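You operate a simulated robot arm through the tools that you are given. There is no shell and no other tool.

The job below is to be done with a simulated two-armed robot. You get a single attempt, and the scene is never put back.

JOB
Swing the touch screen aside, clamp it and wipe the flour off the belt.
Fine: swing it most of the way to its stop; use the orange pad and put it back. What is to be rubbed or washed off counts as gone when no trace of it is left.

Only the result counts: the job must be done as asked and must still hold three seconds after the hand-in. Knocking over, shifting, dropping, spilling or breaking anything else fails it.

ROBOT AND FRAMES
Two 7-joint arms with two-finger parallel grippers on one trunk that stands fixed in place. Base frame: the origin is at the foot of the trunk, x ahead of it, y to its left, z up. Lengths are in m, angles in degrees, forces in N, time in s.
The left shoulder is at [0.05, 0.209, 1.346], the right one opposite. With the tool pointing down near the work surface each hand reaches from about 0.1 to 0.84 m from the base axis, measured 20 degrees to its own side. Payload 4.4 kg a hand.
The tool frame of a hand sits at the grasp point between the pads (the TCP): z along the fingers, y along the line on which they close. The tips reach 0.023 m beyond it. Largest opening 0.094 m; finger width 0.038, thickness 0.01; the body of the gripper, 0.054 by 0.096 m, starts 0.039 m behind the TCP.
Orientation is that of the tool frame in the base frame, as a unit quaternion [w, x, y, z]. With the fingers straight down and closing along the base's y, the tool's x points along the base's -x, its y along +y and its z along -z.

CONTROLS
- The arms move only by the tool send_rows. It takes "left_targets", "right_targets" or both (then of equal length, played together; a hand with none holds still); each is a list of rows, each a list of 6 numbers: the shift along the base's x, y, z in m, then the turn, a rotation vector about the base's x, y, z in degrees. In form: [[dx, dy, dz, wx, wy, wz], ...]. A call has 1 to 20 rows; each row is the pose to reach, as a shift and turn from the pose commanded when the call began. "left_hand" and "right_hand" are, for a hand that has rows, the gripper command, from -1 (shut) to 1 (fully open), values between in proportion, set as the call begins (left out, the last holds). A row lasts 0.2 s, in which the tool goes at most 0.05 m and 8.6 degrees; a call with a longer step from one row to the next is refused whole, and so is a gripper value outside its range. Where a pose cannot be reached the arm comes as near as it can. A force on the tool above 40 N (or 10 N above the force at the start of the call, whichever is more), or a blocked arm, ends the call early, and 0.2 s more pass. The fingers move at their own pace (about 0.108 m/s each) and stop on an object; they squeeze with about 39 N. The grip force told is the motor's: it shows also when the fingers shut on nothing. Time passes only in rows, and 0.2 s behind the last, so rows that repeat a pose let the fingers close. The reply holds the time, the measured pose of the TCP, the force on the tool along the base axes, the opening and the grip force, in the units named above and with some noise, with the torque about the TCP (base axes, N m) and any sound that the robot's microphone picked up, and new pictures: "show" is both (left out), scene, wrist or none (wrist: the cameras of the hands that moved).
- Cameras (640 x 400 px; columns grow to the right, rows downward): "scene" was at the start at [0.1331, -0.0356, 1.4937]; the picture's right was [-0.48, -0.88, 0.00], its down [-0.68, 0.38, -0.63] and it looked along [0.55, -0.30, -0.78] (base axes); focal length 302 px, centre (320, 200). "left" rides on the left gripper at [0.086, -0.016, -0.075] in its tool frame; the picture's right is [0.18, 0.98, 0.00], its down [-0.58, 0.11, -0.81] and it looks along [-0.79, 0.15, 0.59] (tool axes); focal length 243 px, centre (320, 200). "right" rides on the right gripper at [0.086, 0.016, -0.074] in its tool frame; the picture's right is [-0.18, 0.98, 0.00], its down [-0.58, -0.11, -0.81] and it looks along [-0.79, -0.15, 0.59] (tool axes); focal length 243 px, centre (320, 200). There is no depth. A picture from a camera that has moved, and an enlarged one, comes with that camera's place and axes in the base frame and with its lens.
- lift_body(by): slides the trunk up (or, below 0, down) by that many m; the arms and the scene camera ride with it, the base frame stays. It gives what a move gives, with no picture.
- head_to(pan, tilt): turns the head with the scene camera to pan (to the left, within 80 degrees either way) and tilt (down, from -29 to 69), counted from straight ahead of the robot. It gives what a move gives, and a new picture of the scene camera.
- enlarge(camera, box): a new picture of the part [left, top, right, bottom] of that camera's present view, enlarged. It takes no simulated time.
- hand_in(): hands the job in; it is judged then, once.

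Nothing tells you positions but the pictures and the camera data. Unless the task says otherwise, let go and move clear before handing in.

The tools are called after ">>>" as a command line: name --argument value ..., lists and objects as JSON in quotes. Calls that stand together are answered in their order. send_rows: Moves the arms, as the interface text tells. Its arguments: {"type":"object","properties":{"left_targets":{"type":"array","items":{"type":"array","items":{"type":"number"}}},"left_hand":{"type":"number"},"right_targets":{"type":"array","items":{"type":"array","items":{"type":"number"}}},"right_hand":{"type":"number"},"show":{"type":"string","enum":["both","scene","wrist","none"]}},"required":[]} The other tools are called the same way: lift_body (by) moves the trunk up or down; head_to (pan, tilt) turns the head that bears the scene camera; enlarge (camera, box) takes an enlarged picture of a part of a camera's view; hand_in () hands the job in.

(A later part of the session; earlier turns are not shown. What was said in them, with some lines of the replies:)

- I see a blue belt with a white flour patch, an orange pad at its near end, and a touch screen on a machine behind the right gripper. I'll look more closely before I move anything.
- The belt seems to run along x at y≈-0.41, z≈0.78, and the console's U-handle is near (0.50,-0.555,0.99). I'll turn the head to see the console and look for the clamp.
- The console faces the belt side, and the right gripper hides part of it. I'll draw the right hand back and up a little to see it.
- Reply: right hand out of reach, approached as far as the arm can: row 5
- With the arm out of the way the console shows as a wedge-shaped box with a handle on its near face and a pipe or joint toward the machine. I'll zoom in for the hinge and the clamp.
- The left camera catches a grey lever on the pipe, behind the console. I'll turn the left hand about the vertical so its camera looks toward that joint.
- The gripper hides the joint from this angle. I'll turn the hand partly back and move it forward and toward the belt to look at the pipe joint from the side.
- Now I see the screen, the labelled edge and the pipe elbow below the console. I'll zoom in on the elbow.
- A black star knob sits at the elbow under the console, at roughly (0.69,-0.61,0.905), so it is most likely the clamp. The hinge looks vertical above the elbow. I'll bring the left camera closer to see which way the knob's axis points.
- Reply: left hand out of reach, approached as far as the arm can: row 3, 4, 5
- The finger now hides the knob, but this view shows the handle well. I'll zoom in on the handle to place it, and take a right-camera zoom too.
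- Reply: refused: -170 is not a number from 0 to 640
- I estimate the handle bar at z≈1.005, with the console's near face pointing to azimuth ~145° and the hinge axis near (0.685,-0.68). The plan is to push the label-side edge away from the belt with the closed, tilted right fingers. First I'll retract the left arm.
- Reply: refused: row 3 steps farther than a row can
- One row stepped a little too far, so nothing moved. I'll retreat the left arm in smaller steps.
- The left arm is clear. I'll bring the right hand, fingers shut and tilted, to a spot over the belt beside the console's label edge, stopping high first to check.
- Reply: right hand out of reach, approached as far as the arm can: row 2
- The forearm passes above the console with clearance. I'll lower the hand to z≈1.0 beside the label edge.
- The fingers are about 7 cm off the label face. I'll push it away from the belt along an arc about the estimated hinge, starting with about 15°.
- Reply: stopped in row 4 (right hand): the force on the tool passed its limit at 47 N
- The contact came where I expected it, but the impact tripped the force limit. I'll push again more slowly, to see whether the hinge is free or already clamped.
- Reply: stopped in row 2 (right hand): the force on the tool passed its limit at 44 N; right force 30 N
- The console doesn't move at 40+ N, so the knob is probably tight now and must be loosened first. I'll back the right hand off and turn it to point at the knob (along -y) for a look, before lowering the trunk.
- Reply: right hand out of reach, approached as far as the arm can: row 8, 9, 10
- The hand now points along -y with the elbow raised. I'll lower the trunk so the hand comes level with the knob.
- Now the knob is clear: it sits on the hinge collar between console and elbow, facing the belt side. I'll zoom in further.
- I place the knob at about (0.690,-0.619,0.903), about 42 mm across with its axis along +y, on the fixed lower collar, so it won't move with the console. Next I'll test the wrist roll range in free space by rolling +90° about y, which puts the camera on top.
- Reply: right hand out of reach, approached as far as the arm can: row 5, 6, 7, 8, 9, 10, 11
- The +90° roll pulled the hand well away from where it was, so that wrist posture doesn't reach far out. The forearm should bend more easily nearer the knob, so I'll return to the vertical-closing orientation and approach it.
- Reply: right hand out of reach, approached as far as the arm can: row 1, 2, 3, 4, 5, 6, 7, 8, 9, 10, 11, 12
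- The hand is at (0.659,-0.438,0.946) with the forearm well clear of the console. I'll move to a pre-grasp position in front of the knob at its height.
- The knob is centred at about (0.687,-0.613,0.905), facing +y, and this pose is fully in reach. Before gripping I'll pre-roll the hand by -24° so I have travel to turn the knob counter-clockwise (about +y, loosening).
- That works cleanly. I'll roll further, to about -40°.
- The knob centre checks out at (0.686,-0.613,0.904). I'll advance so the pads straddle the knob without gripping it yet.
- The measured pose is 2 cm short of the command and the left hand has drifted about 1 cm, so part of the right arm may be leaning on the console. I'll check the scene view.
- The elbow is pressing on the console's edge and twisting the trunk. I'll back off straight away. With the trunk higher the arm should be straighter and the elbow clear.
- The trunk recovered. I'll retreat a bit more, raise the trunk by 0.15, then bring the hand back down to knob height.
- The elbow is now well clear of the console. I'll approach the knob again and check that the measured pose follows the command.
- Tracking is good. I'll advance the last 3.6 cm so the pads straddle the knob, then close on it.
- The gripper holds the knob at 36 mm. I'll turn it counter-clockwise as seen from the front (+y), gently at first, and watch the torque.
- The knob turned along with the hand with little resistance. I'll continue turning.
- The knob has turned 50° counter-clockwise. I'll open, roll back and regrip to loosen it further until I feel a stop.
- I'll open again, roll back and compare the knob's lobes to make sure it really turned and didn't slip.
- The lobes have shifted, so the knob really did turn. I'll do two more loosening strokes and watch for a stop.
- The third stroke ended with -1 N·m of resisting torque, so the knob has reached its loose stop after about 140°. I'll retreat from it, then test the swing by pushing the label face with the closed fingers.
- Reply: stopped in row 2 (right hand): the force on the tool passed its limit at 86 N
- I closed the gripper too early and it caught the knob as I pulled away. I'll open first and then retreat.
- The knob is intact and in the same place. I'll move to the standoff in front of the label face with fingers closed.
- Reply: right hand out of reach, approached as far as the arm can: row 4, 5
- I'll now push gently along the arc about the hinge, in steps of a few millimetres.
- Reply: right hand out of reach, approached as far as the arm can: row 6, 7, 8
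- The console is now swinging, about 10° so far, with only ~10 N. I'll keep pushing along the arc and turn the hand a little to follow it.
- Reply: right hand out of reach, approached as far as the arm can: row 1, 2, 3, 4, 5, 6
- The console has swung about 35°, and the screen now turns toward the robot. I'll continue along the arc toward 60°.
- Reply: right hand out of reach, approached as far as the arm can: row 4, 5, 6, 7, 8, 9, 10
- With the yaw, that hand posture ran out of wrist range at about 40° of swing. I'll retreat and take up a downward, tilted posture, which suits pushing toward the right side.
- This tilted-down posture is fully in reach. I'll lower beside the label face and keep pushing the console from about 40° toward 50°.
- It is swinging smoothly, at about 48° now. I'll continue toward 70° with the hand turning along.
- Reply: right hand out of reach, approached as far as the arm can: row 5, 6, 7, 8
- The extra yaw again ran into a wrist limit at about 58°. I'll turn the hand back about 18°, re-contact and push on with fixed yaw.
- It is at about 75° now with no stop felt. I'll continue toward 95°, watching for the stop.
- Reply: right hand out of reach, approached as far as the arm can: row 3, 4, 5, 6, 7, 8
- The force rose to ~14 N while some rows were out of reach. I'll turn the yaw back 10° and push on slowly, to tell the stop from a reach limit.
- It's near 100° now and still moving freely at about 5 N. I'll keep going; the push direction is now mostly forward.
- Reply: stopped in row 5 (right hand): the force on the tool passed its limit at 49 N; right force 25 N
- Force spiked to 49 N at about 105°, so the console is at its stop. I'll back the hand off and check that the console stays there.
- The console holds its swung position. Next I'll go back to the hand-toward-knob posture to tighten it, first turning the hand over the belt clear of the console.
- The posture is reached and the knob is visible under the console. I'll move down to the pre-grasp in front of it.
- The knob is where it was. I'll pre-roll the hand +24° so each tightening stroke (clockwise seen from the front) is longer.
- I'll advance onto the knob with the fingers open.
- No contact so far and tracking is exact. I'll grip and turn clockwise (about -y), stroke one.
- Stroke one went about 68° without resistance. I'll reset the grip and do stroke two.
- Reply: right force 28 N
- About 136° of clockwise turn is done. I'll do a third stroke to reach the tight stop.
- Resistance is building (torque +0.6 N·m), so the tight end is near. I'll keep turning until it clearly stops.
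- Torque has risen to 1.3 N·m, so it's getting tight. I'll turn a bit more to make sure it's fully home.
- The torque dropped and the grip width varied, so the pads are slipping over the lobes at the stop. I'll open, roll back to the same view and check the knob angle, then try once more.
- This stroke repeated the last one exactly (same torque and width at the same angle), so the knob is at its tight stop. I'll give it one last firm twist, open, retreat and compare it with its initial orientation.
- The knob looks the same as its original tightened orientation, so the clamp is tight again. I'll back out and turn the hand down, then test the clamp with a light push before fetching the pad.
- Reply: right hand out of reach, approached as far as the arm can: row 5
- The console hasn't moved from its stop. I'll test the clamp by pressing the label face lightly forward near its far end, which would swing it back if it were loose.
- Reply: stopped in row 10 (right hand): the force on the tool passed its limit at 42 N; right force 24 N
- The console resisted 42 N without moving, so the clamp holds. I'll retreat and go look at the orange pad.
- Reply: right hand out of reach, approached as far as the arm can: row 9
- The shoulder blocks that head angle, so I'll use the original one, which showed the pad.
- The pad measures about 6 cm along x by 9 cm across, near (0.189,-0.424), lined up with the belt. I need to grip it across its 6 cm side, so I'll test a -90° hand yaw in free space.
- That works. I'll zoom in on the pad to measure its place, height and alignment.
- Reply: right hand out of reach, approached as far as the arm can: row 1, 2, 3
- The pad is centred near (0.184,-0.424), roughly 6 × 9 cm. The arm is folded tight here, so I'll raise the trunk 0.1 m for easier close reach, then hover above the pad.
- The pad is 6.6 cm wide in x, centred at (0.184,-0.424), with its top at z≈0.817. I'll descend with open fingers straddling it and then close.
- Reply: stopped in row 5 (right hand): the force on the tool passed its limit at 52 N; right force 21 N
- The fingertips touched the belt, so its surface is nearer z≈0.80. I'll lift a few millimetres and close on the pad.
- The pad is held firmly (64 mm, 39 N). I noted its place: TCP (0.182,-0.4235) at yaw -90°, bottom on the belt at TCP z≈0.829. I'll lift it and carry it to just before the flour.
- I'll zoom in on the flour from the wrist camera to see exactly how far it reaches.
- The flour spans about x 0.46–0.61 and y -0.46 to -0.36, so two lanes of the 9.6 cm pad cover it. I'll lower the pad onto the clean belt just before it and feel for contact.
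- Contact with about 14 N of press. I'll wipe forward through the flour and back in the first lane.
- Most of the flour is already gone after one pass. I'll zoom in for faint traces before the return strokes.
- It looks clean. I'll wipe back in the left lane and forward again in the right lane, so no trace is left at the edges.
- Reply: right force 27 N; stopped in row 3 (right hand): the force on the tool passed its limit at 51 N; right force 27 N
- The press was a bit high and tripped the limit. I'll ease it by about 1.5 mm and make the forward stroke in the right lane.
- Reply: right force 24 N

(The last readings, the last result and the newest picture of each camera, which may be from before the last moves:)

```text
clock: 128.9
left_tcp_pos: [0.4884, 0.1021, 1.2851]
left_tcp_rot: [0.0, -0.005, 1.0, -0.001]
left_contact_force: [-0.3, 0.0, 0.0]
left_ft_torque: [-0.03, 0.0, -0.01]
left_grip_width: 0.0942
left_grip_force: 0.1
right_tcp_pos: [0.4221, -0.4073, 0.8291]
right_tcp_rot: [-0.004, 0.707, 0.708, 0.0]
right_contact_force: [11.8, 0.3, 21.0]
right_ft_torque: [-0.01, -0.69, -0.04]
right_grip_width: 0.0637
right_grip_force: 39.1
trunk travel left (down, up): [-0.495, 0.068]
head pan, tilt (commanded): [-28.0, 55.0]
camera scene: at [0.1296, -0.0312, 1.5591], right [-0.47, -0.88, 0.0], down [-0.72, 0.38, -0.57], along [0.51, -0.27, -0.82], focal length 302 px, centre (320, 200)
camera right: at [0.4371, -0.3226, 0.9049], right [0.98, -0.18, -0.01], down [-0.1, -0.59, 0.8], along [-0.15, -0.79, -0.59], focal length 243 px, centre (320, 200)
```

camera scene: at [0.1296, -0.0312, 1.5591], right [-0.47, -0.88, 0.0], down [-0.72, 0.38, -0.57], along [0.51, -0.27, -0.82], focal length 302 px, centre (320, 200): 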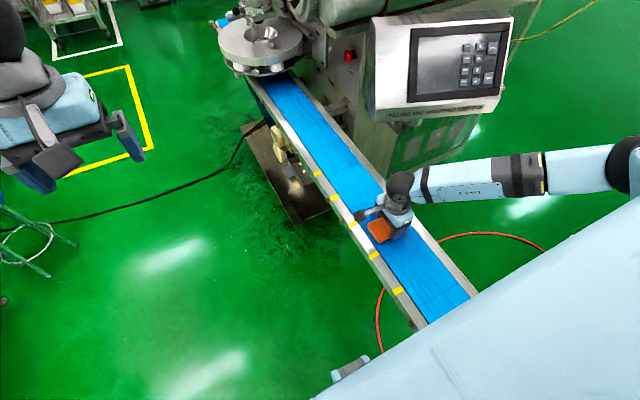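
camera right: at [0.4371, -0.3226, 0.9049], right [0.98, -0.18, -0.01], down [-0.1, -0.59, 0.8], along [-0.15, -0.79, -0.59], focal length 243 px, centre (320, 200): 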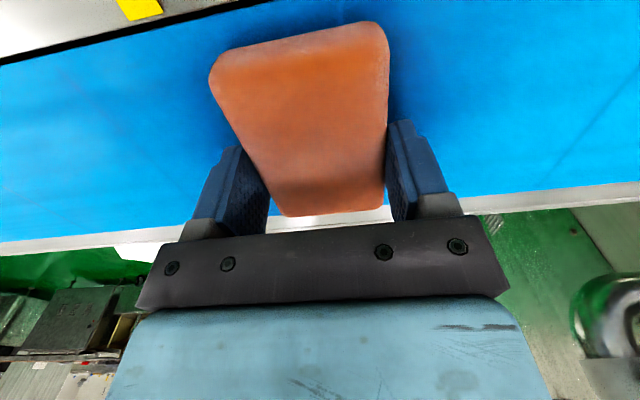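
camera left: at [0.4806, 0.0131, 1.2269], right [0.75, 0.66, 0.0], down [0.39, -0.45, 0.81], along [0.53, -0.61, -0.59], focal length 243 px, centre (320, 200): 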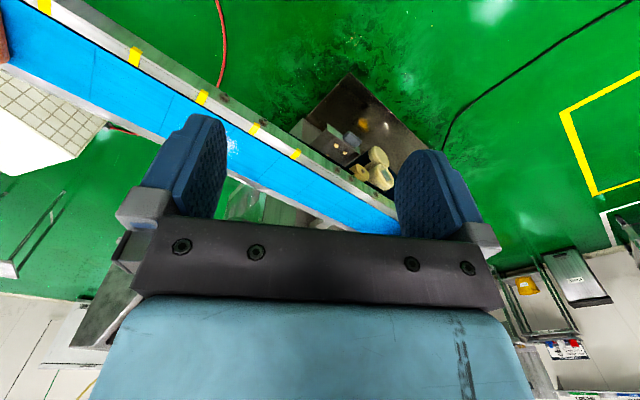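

Now I'll lift slightly and inspect the whole wiped stretch closely for leftover specks.

>>> send_rows --right_targets '[[-0.01, 0, 0.02, 0, 0, 0], [-0.03, -0.005, 0.05, 0, 0, 0], [-0.06, -0.01, 0.065, 0, 0, 0]]' --show "wrist"

>>> enlarge --camera "scene" --box '[310, 140, 420, 230]'

>>> enlarge --camera "right" --box '[380, 0, 640, 160]'

>>> enlarge --camera "scene" --box '[340, 160, 400, 210]'

```text
clock: 129.7
left_tcp_pos: [0.4876, 0.0999, 1.2846]
left_tcp_rot: [0.0, -0.006, 1.0, 0.0]
left_contact_force: [-0.7, 0.2, 0.7]
left_ft_torque: [0.01, -0.03, -0.02]
left_grip_width: 0.0939
left_grip_force: 0.0
right_tcp_pos: [0.3603, -0.4199, 0.8937]
right_tcp_rot: [-0.005, 0.706, 0.708, 0.0]
right_contact_force: [1.0, 0.1, -0.3]
right_ft_torque: [0.05, -0.01, 0.04]
right_grip_width: 0.0634
right_grip_force: 39.1
trunk travel left (down, up): [-0.495, 0.068]
head pan, tilt (commanded): [-28.0, 55.0]
camera right: at [0.3761, -0.3342, 0.9683], right [0.98, -0.18, -0.01], down [-0.1, -0.59, 0.8], along [-0.15, -0.79, -0.6], focal length 243 px, centre (320, 200)
```

right: 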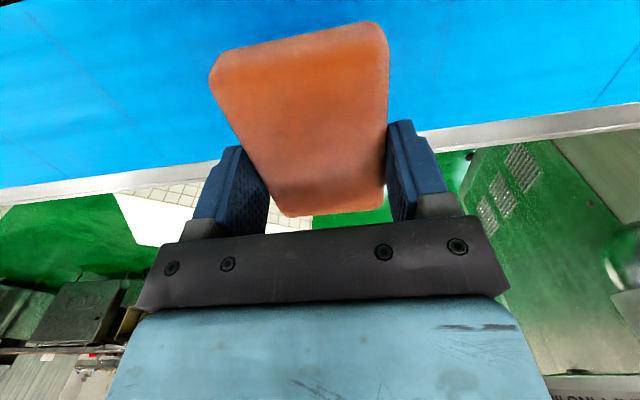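

```text
4.44 times, centred on (365, 185) of scene
camera zoom: at [0.1293, -0.0334, 1.5589], right [-0.47, -0.88, 0.0], down [-0.72, 0.38, -0.57], along [0.51, -0.27, -0.82], focal length 1342 px, centre (120, 267)
```

zoom: 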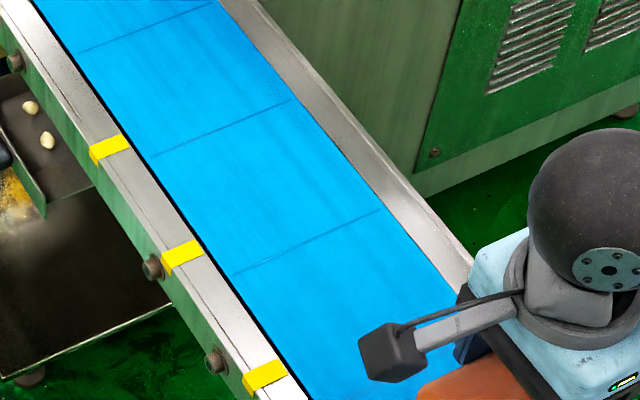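

```text
2.46 times, centred on (510, 80) of right
camera zoom: at [0.3761, -0.3342, 0.9683], right [0.98, -0.18, -0.01], down [-0.1, -0.59, 0.8], along [-0.15, -0.79, -0.6], focal length 597 px, centre (-148, 495)
```

zoom: 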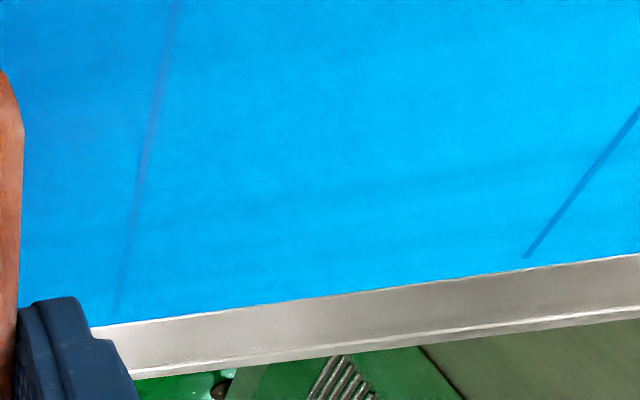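

```text
8.00 times, centred on (370, 185) of scene
camera zoom: at [0.1293, -0.0334, 1.5589], right [-0.47, -0.88, 0.0], down [-0.72, 0.38, -0.57], along [0.51, -0.27, -0.82], focal length 2415 px, centre (-80, 320)
```

zoom: 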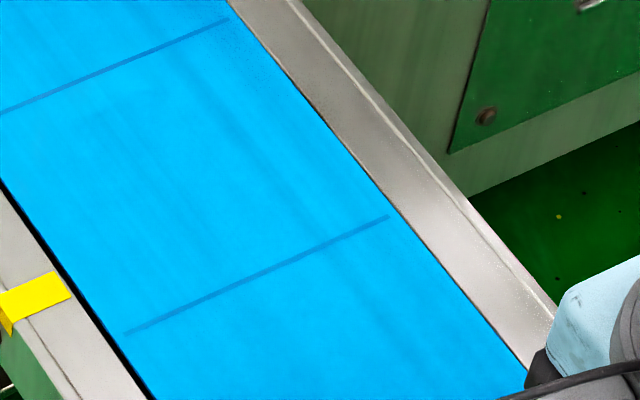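

The belt is clean across the whole patch. I'll carry the pad back to its original spot and lower it.

>>> send_rows --right_targets '[[-0.04, -0.001, 0.0, 0, 0, 0], [-0.08, -0.002, 0, 0, 0, 0], [-0.12, -0.003, 0, 0, 0, 0], [-0.155, -0.0035, 0, 0, 0, 0], [-0.1773, -0.0035, 0, 0, 0, 0], [-0.1773, -0.0035, -0.03, 0, 0, 0], [-0.1773, -0.0035, -0.052, 0, 0, 0], [-0.1773, -0.0035, -0.06, 0, 0, 0], [-0.1773, -0.0035, -0.0635, 0, 0, 0]]' --show "both"

```text
clock: 131.7
left_tcp_pos: [0.4875, 0.1012, 1.2839]
left_tcp_rot: [0.0, -0.005, 1.0, 0.001]
left_contact_force: [0.5, -0.6, -0.4]
left_ft_torque: [-0.01, 0.01, -0.01]
left_grip_width: 0.094
left_grip_force: 0.1
right_tcp_pos: [0.1833, -0.4232, 0.8301]
right_tcp_rot: [-0.004, 0.707, 0.707, 0.0]
right_contact_force: [-0.6, -2.3, 6.5]
right_ft_torque: [-0.1, -0.18, -0.03]
right_grip_width: 0.0638
right_grip_force: 38.7
trunk travel left (down, up): [-0.495, 0.068]
head pan, tilt (commanded): [-28.0, 55.0]
camera scene: at [0.1294, -0.0324, 1.5592], right [-0.47, -0.88, 0.0], down [-0.72, 0.38, -0.57], along [0.51, -0.27, -0.82], focal length 302 px, centre (320, 200)
camera right: at [0.1993, -0.3367, 0.9054], right [0.98, -0.18, -0.01], down [-0.1, -0.59, 0.8], along [-0.15, -0.79, -0.59], focal length 243 px, centre (320, 200)
```

scene: 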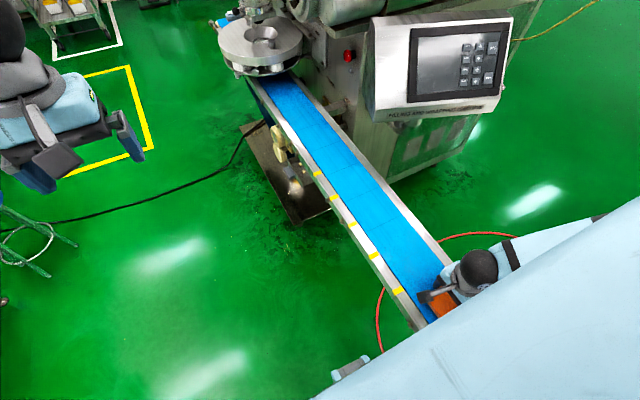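
right: 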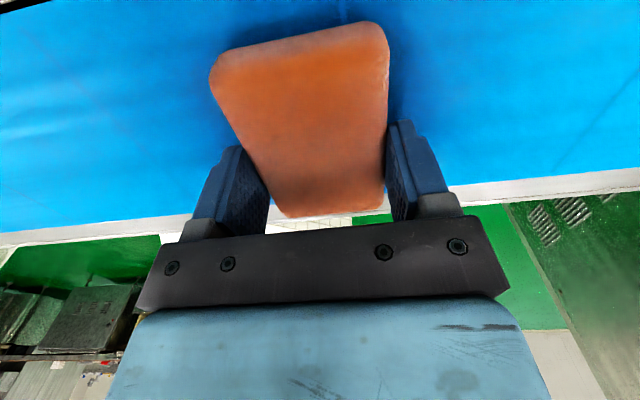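

The pad rests on the belt at its old spot, with 6.5 N of contact. I'll open the fingers and then rise straight up.

>>> send_rows --right_targets '[[0, 0, 0, 0, 0, 0], [0, 0, 0, 0, 0, 0], [0, 0, 0, 0, 0, 0]]' --right_hand 1 --show "none"

>>> send_rows --right_targets '[[0, 0, 0.02, 0, 0, 0], [0, 0, 0.05, 0, 0, 0], [0, 0, 0.09, 0, 0, 0]]' --show "wrist"

>>> enlarge --camera "right" --box '[120, 0, 520, 240]'

```text
clock: 132.5
left_tcp_pos: [0.489, 0.0997, 1.2829]
left_tcp_rot: [0.0, -0.006, 1.0, 0.0]
left_contact_force: [0.0, -0.4, 0.0]
left_ft_torque: [0.03, 0.0, -0.02]
left_grip_width: 0.0941
left_grip_force: 0.1
right_tcp_pos: [0.1846, -0.4222, 0.8299]
right_tcp_rot: [-0.006, 0.706, 0.708, -0.001]
right_contact_force: [-0.6, 0.0, -0.1]
right_ft_torque: [-0.04, 0.0, -0.03]
right_grip_width: 0.094
right_grip_force: 0.1
trunk travel left (down, up): [-0.495, 0.068]
head pan, tilt (commanded): [-28.0, 55.0]
```

```text
clock: 133.3
left_tcp_pos: [0.4887, 0.1011, 1.2849]
left_tcp_rot: [0.0, -0.005, 1.0, 0.0]
left_contact_force: [-0.2, -0.8, 0.0]
left_ft_torque: [0.02, -0.02, 0.01]
left_grip_width: 0.0941
left_grip_force: 0.0
right_tcp_pos: [0.1837, -0.4226, 0.92]
right_tcp_rot: [-0.005, 0.706, 0.708, -0.001]
right_contact_force: [0.2, 0.4, -0.1]
right_ft_torque: [0.02, 0.0, -0.03]
right_grip_width: 0.094
right_grip_force: 0.0
trunk travel left (down, up): [-0.495, 0.068]
head pan, tilt (commanded): [-28.0, 55.0]
camera right: at [0.1994, -0.3372, 0.996], right [0.98, -0.18, -0.01], down [-0.1, -0.59, 0.8], along [-0.15, -0.79, -0.59], focal length 243 px, centre (320, 200)
```

right: 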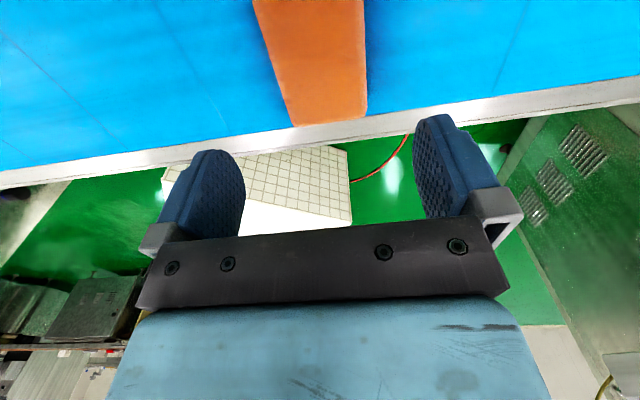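

```text
1.60 times, centred on (320, 120) of right
camera zoom: at [0.1994, -0.3372, 0.996], right [0.98, -0.18, -0.01], down [-0.1, -0.59, 0.8], along [-0.15, -0.79, -0.59], focal length 388 px, centre (320, 328)
```

zoom: 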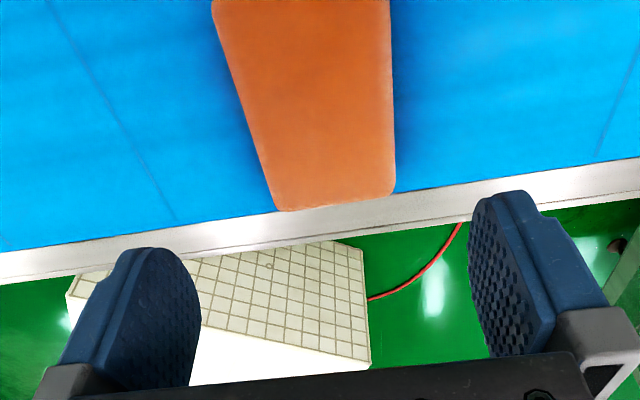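

The pad is back where it was, to within a couple of millimetres. I'll move the arm clear and take final looks at the console, the knob and the belt.

>>> send_rows --right_targets '[[0.01, 0, 0.035, 0, 0, 0], [0.03, 0, 0.07, 0, 0, 0], [0.06, 0, 0.1, 0, 0, 0], [0.09, 0, 0.13, 0, 0, 0], [0.12, 0, 0.16, 0, 0, 0], [0.14, 0, 0.19, 0, 0, 0]]' --show "scene"

>>> enlarge --camera "scene" --box '[300, 120, 480, 260]'

>>> enlarge --camera "scene" --box '[360, 0, 540, 130]'

>>> enlarge --camera "scene" --box '[380, 220, 500, 340]'

```text
clock: 134.7
left_tcp_pos: [0.4896, 0.0989, 1.2836]
left_tcp_rot: [0.0, -0.005, 1.0, 0.0]
left_contact_force: [0.9, -0.4, -0.8]
left_ft_torque: [0.01, 0.0, -0.02]
left_grip_width: 0.0942
left_grip_force: 0.0
right_tcp_pos: [0.3265, -0.4236, 1.1103]
right_tcp_rot: [-0.005, 0.706, 0.708, -0.001]
right_contact_force: [0.7, -0.1, -0.2]
right_ft_torque: [-0.01, 0.02, 0.01]
right_grip_width: 0.0941
right_grip_force: 0.1
trunk travel left (down, up): [-0.495, 0.068]
head pan, tilt (commanded): [-28.0, 55.0]
camera scene: at [0.1304, -0.0327, 1.5589], right [-0.47, -0.88, 0.0], down [-0.72, 0.38, -0.57], along [0.51, -0.27, -0.82], focal length 302 px, centre (320, 200)
```

scene: 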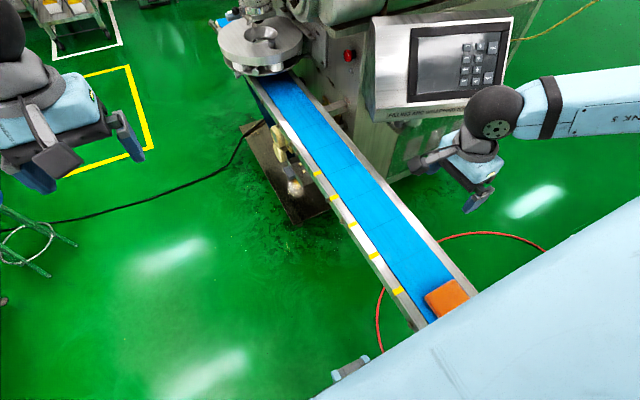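

```text
2.86 times, centred on (390, 190) of scene
camera zoom: at [0.1304, -0.0327, 1.5589], right [-0.47, -0.88, 0.0], down [-0.72, 0.38, -0.57], along [0.51, -0.27, -0.82], focal length 862 px, centre (120, 229)
```

zoom: 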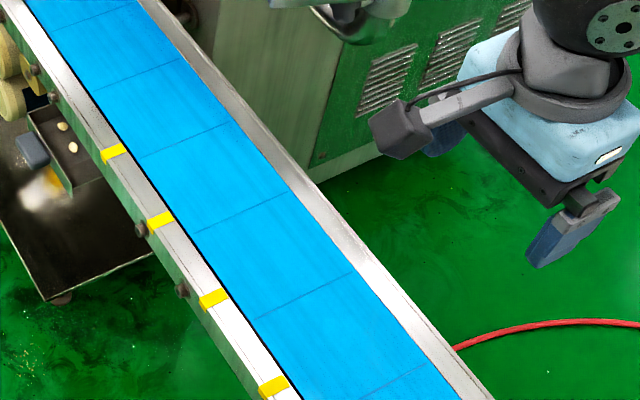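

```text
3.08 times, centred on (450, 65) of scene
camera zoom: at [0.1304, -0.0327, 1.5589], right [-0.47, -0.88, 0.0], down [-0.72, 0.38, -0.57], along [0.51, -0.27, -0.82], focal length 929 px, centre (-80, 615)
```

zoom: 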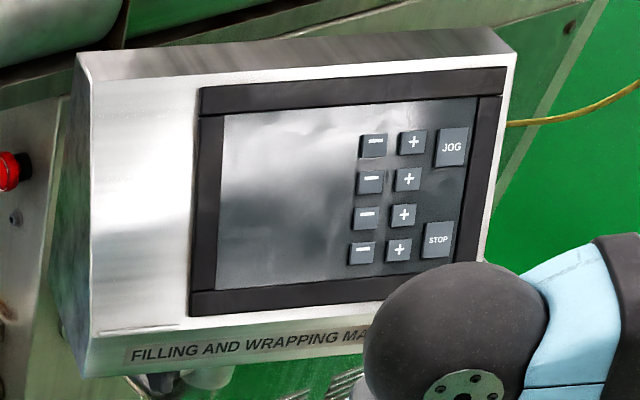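

```text
3.33 times, centred on (440, 280) of scene
camera zoom: at [0.1304, -0.0327, 1.5589], right [-0.47, -0.88, 0.0], down [-0.72, 0.38, -0.57], along [0.51, -0.27, -0.82], focal length 1006 px, centre (-80, -67)
```

zoom: 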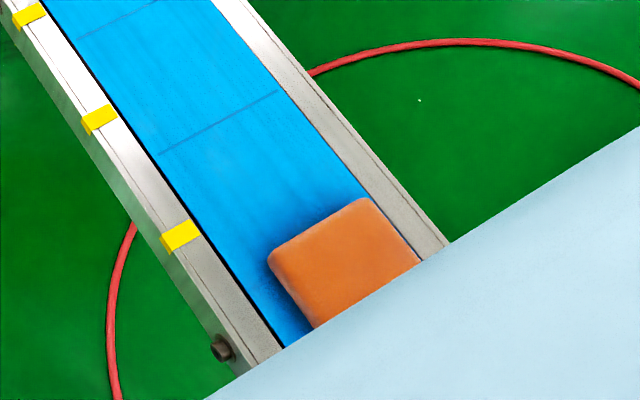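

Everything looks right. I'll take one last high-zoom check of both belt edges where the flour was.

>>> enlarge --camera "scene" --box '[335, 160, 395, 200]'

>>> enlarge --camera "scene" --box '[355, 195, 415, 235]'

```text
10.00 times, centred on (365, 180) of scene
camera zoom: at [0.1304, -0.0327, 1.5589], right [-0.47, -0.88, 0.0], down [-0.72, 0.38, -0.57], along [0.51, -0.27, -0.82], focal length 3019 px, centre (-130, 400)
```

zoom: 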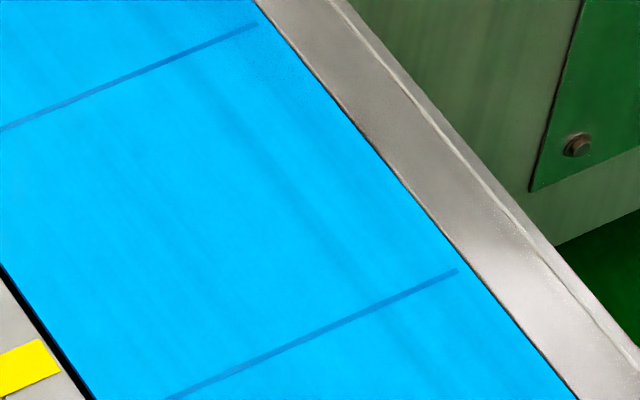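

```text
10.00 times, centred on (385, 215) of scene
camera zoom: at [0.1304, -0.0327, 1.5589], right [-0.47, -0.88, 0.0], down [-0.72, 0.38, -0.57], along [0.51, -0.27, -0.82], focal length 3019 px, centre (-330, 50)
```

zoom: 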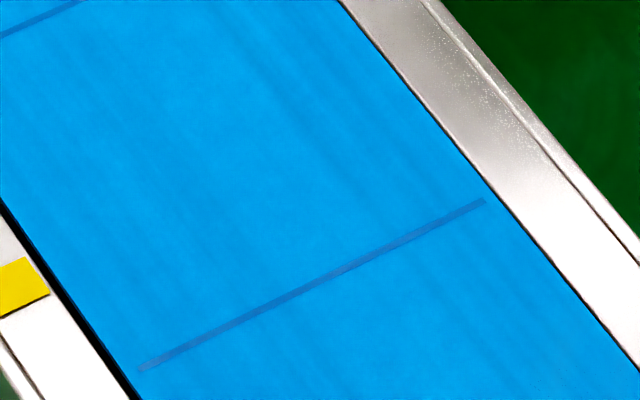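

The belt is spotless, the screen is at its stop with the clamp holding against a 42 N push, and the pad is back in place. Both hands are clear, so I'm handing in.

>>> hand_in

```text
The job is handed in.
```

The job is done and handed in. The screen is swung aside and clamped, the flour is off the belt, and the orange pad is back where it was.

- **Screen:** it was clamped to begin with, so I loosened the star knob under it before swinging it. I pushed it about 105° away from the belt, until it would go no further.
- **Clamp:** I turned the knob back to its tight stop. The screen then held against a 42 N push without moving.
- **Flour:** I wiped the patch several times with the orange pad across the width the flour covered. The zoomed pictures show no specks left on the belt.
- **Pad:** it is back in its original spot, within a couple of millimetres.

Three contacts along the way went beyond the planned handling; later pictures showed nothing moved or damaged:

- **Elbow:** it leaned on the console once, hard enough to twist the trunk slightly, and I backed off.
- **Knob:** the gripper pulled on it once with up to 86 N when I closed it too early.
- **Belt:** the fingertips pressed on it at about 52 N while I was reaching for the pad.
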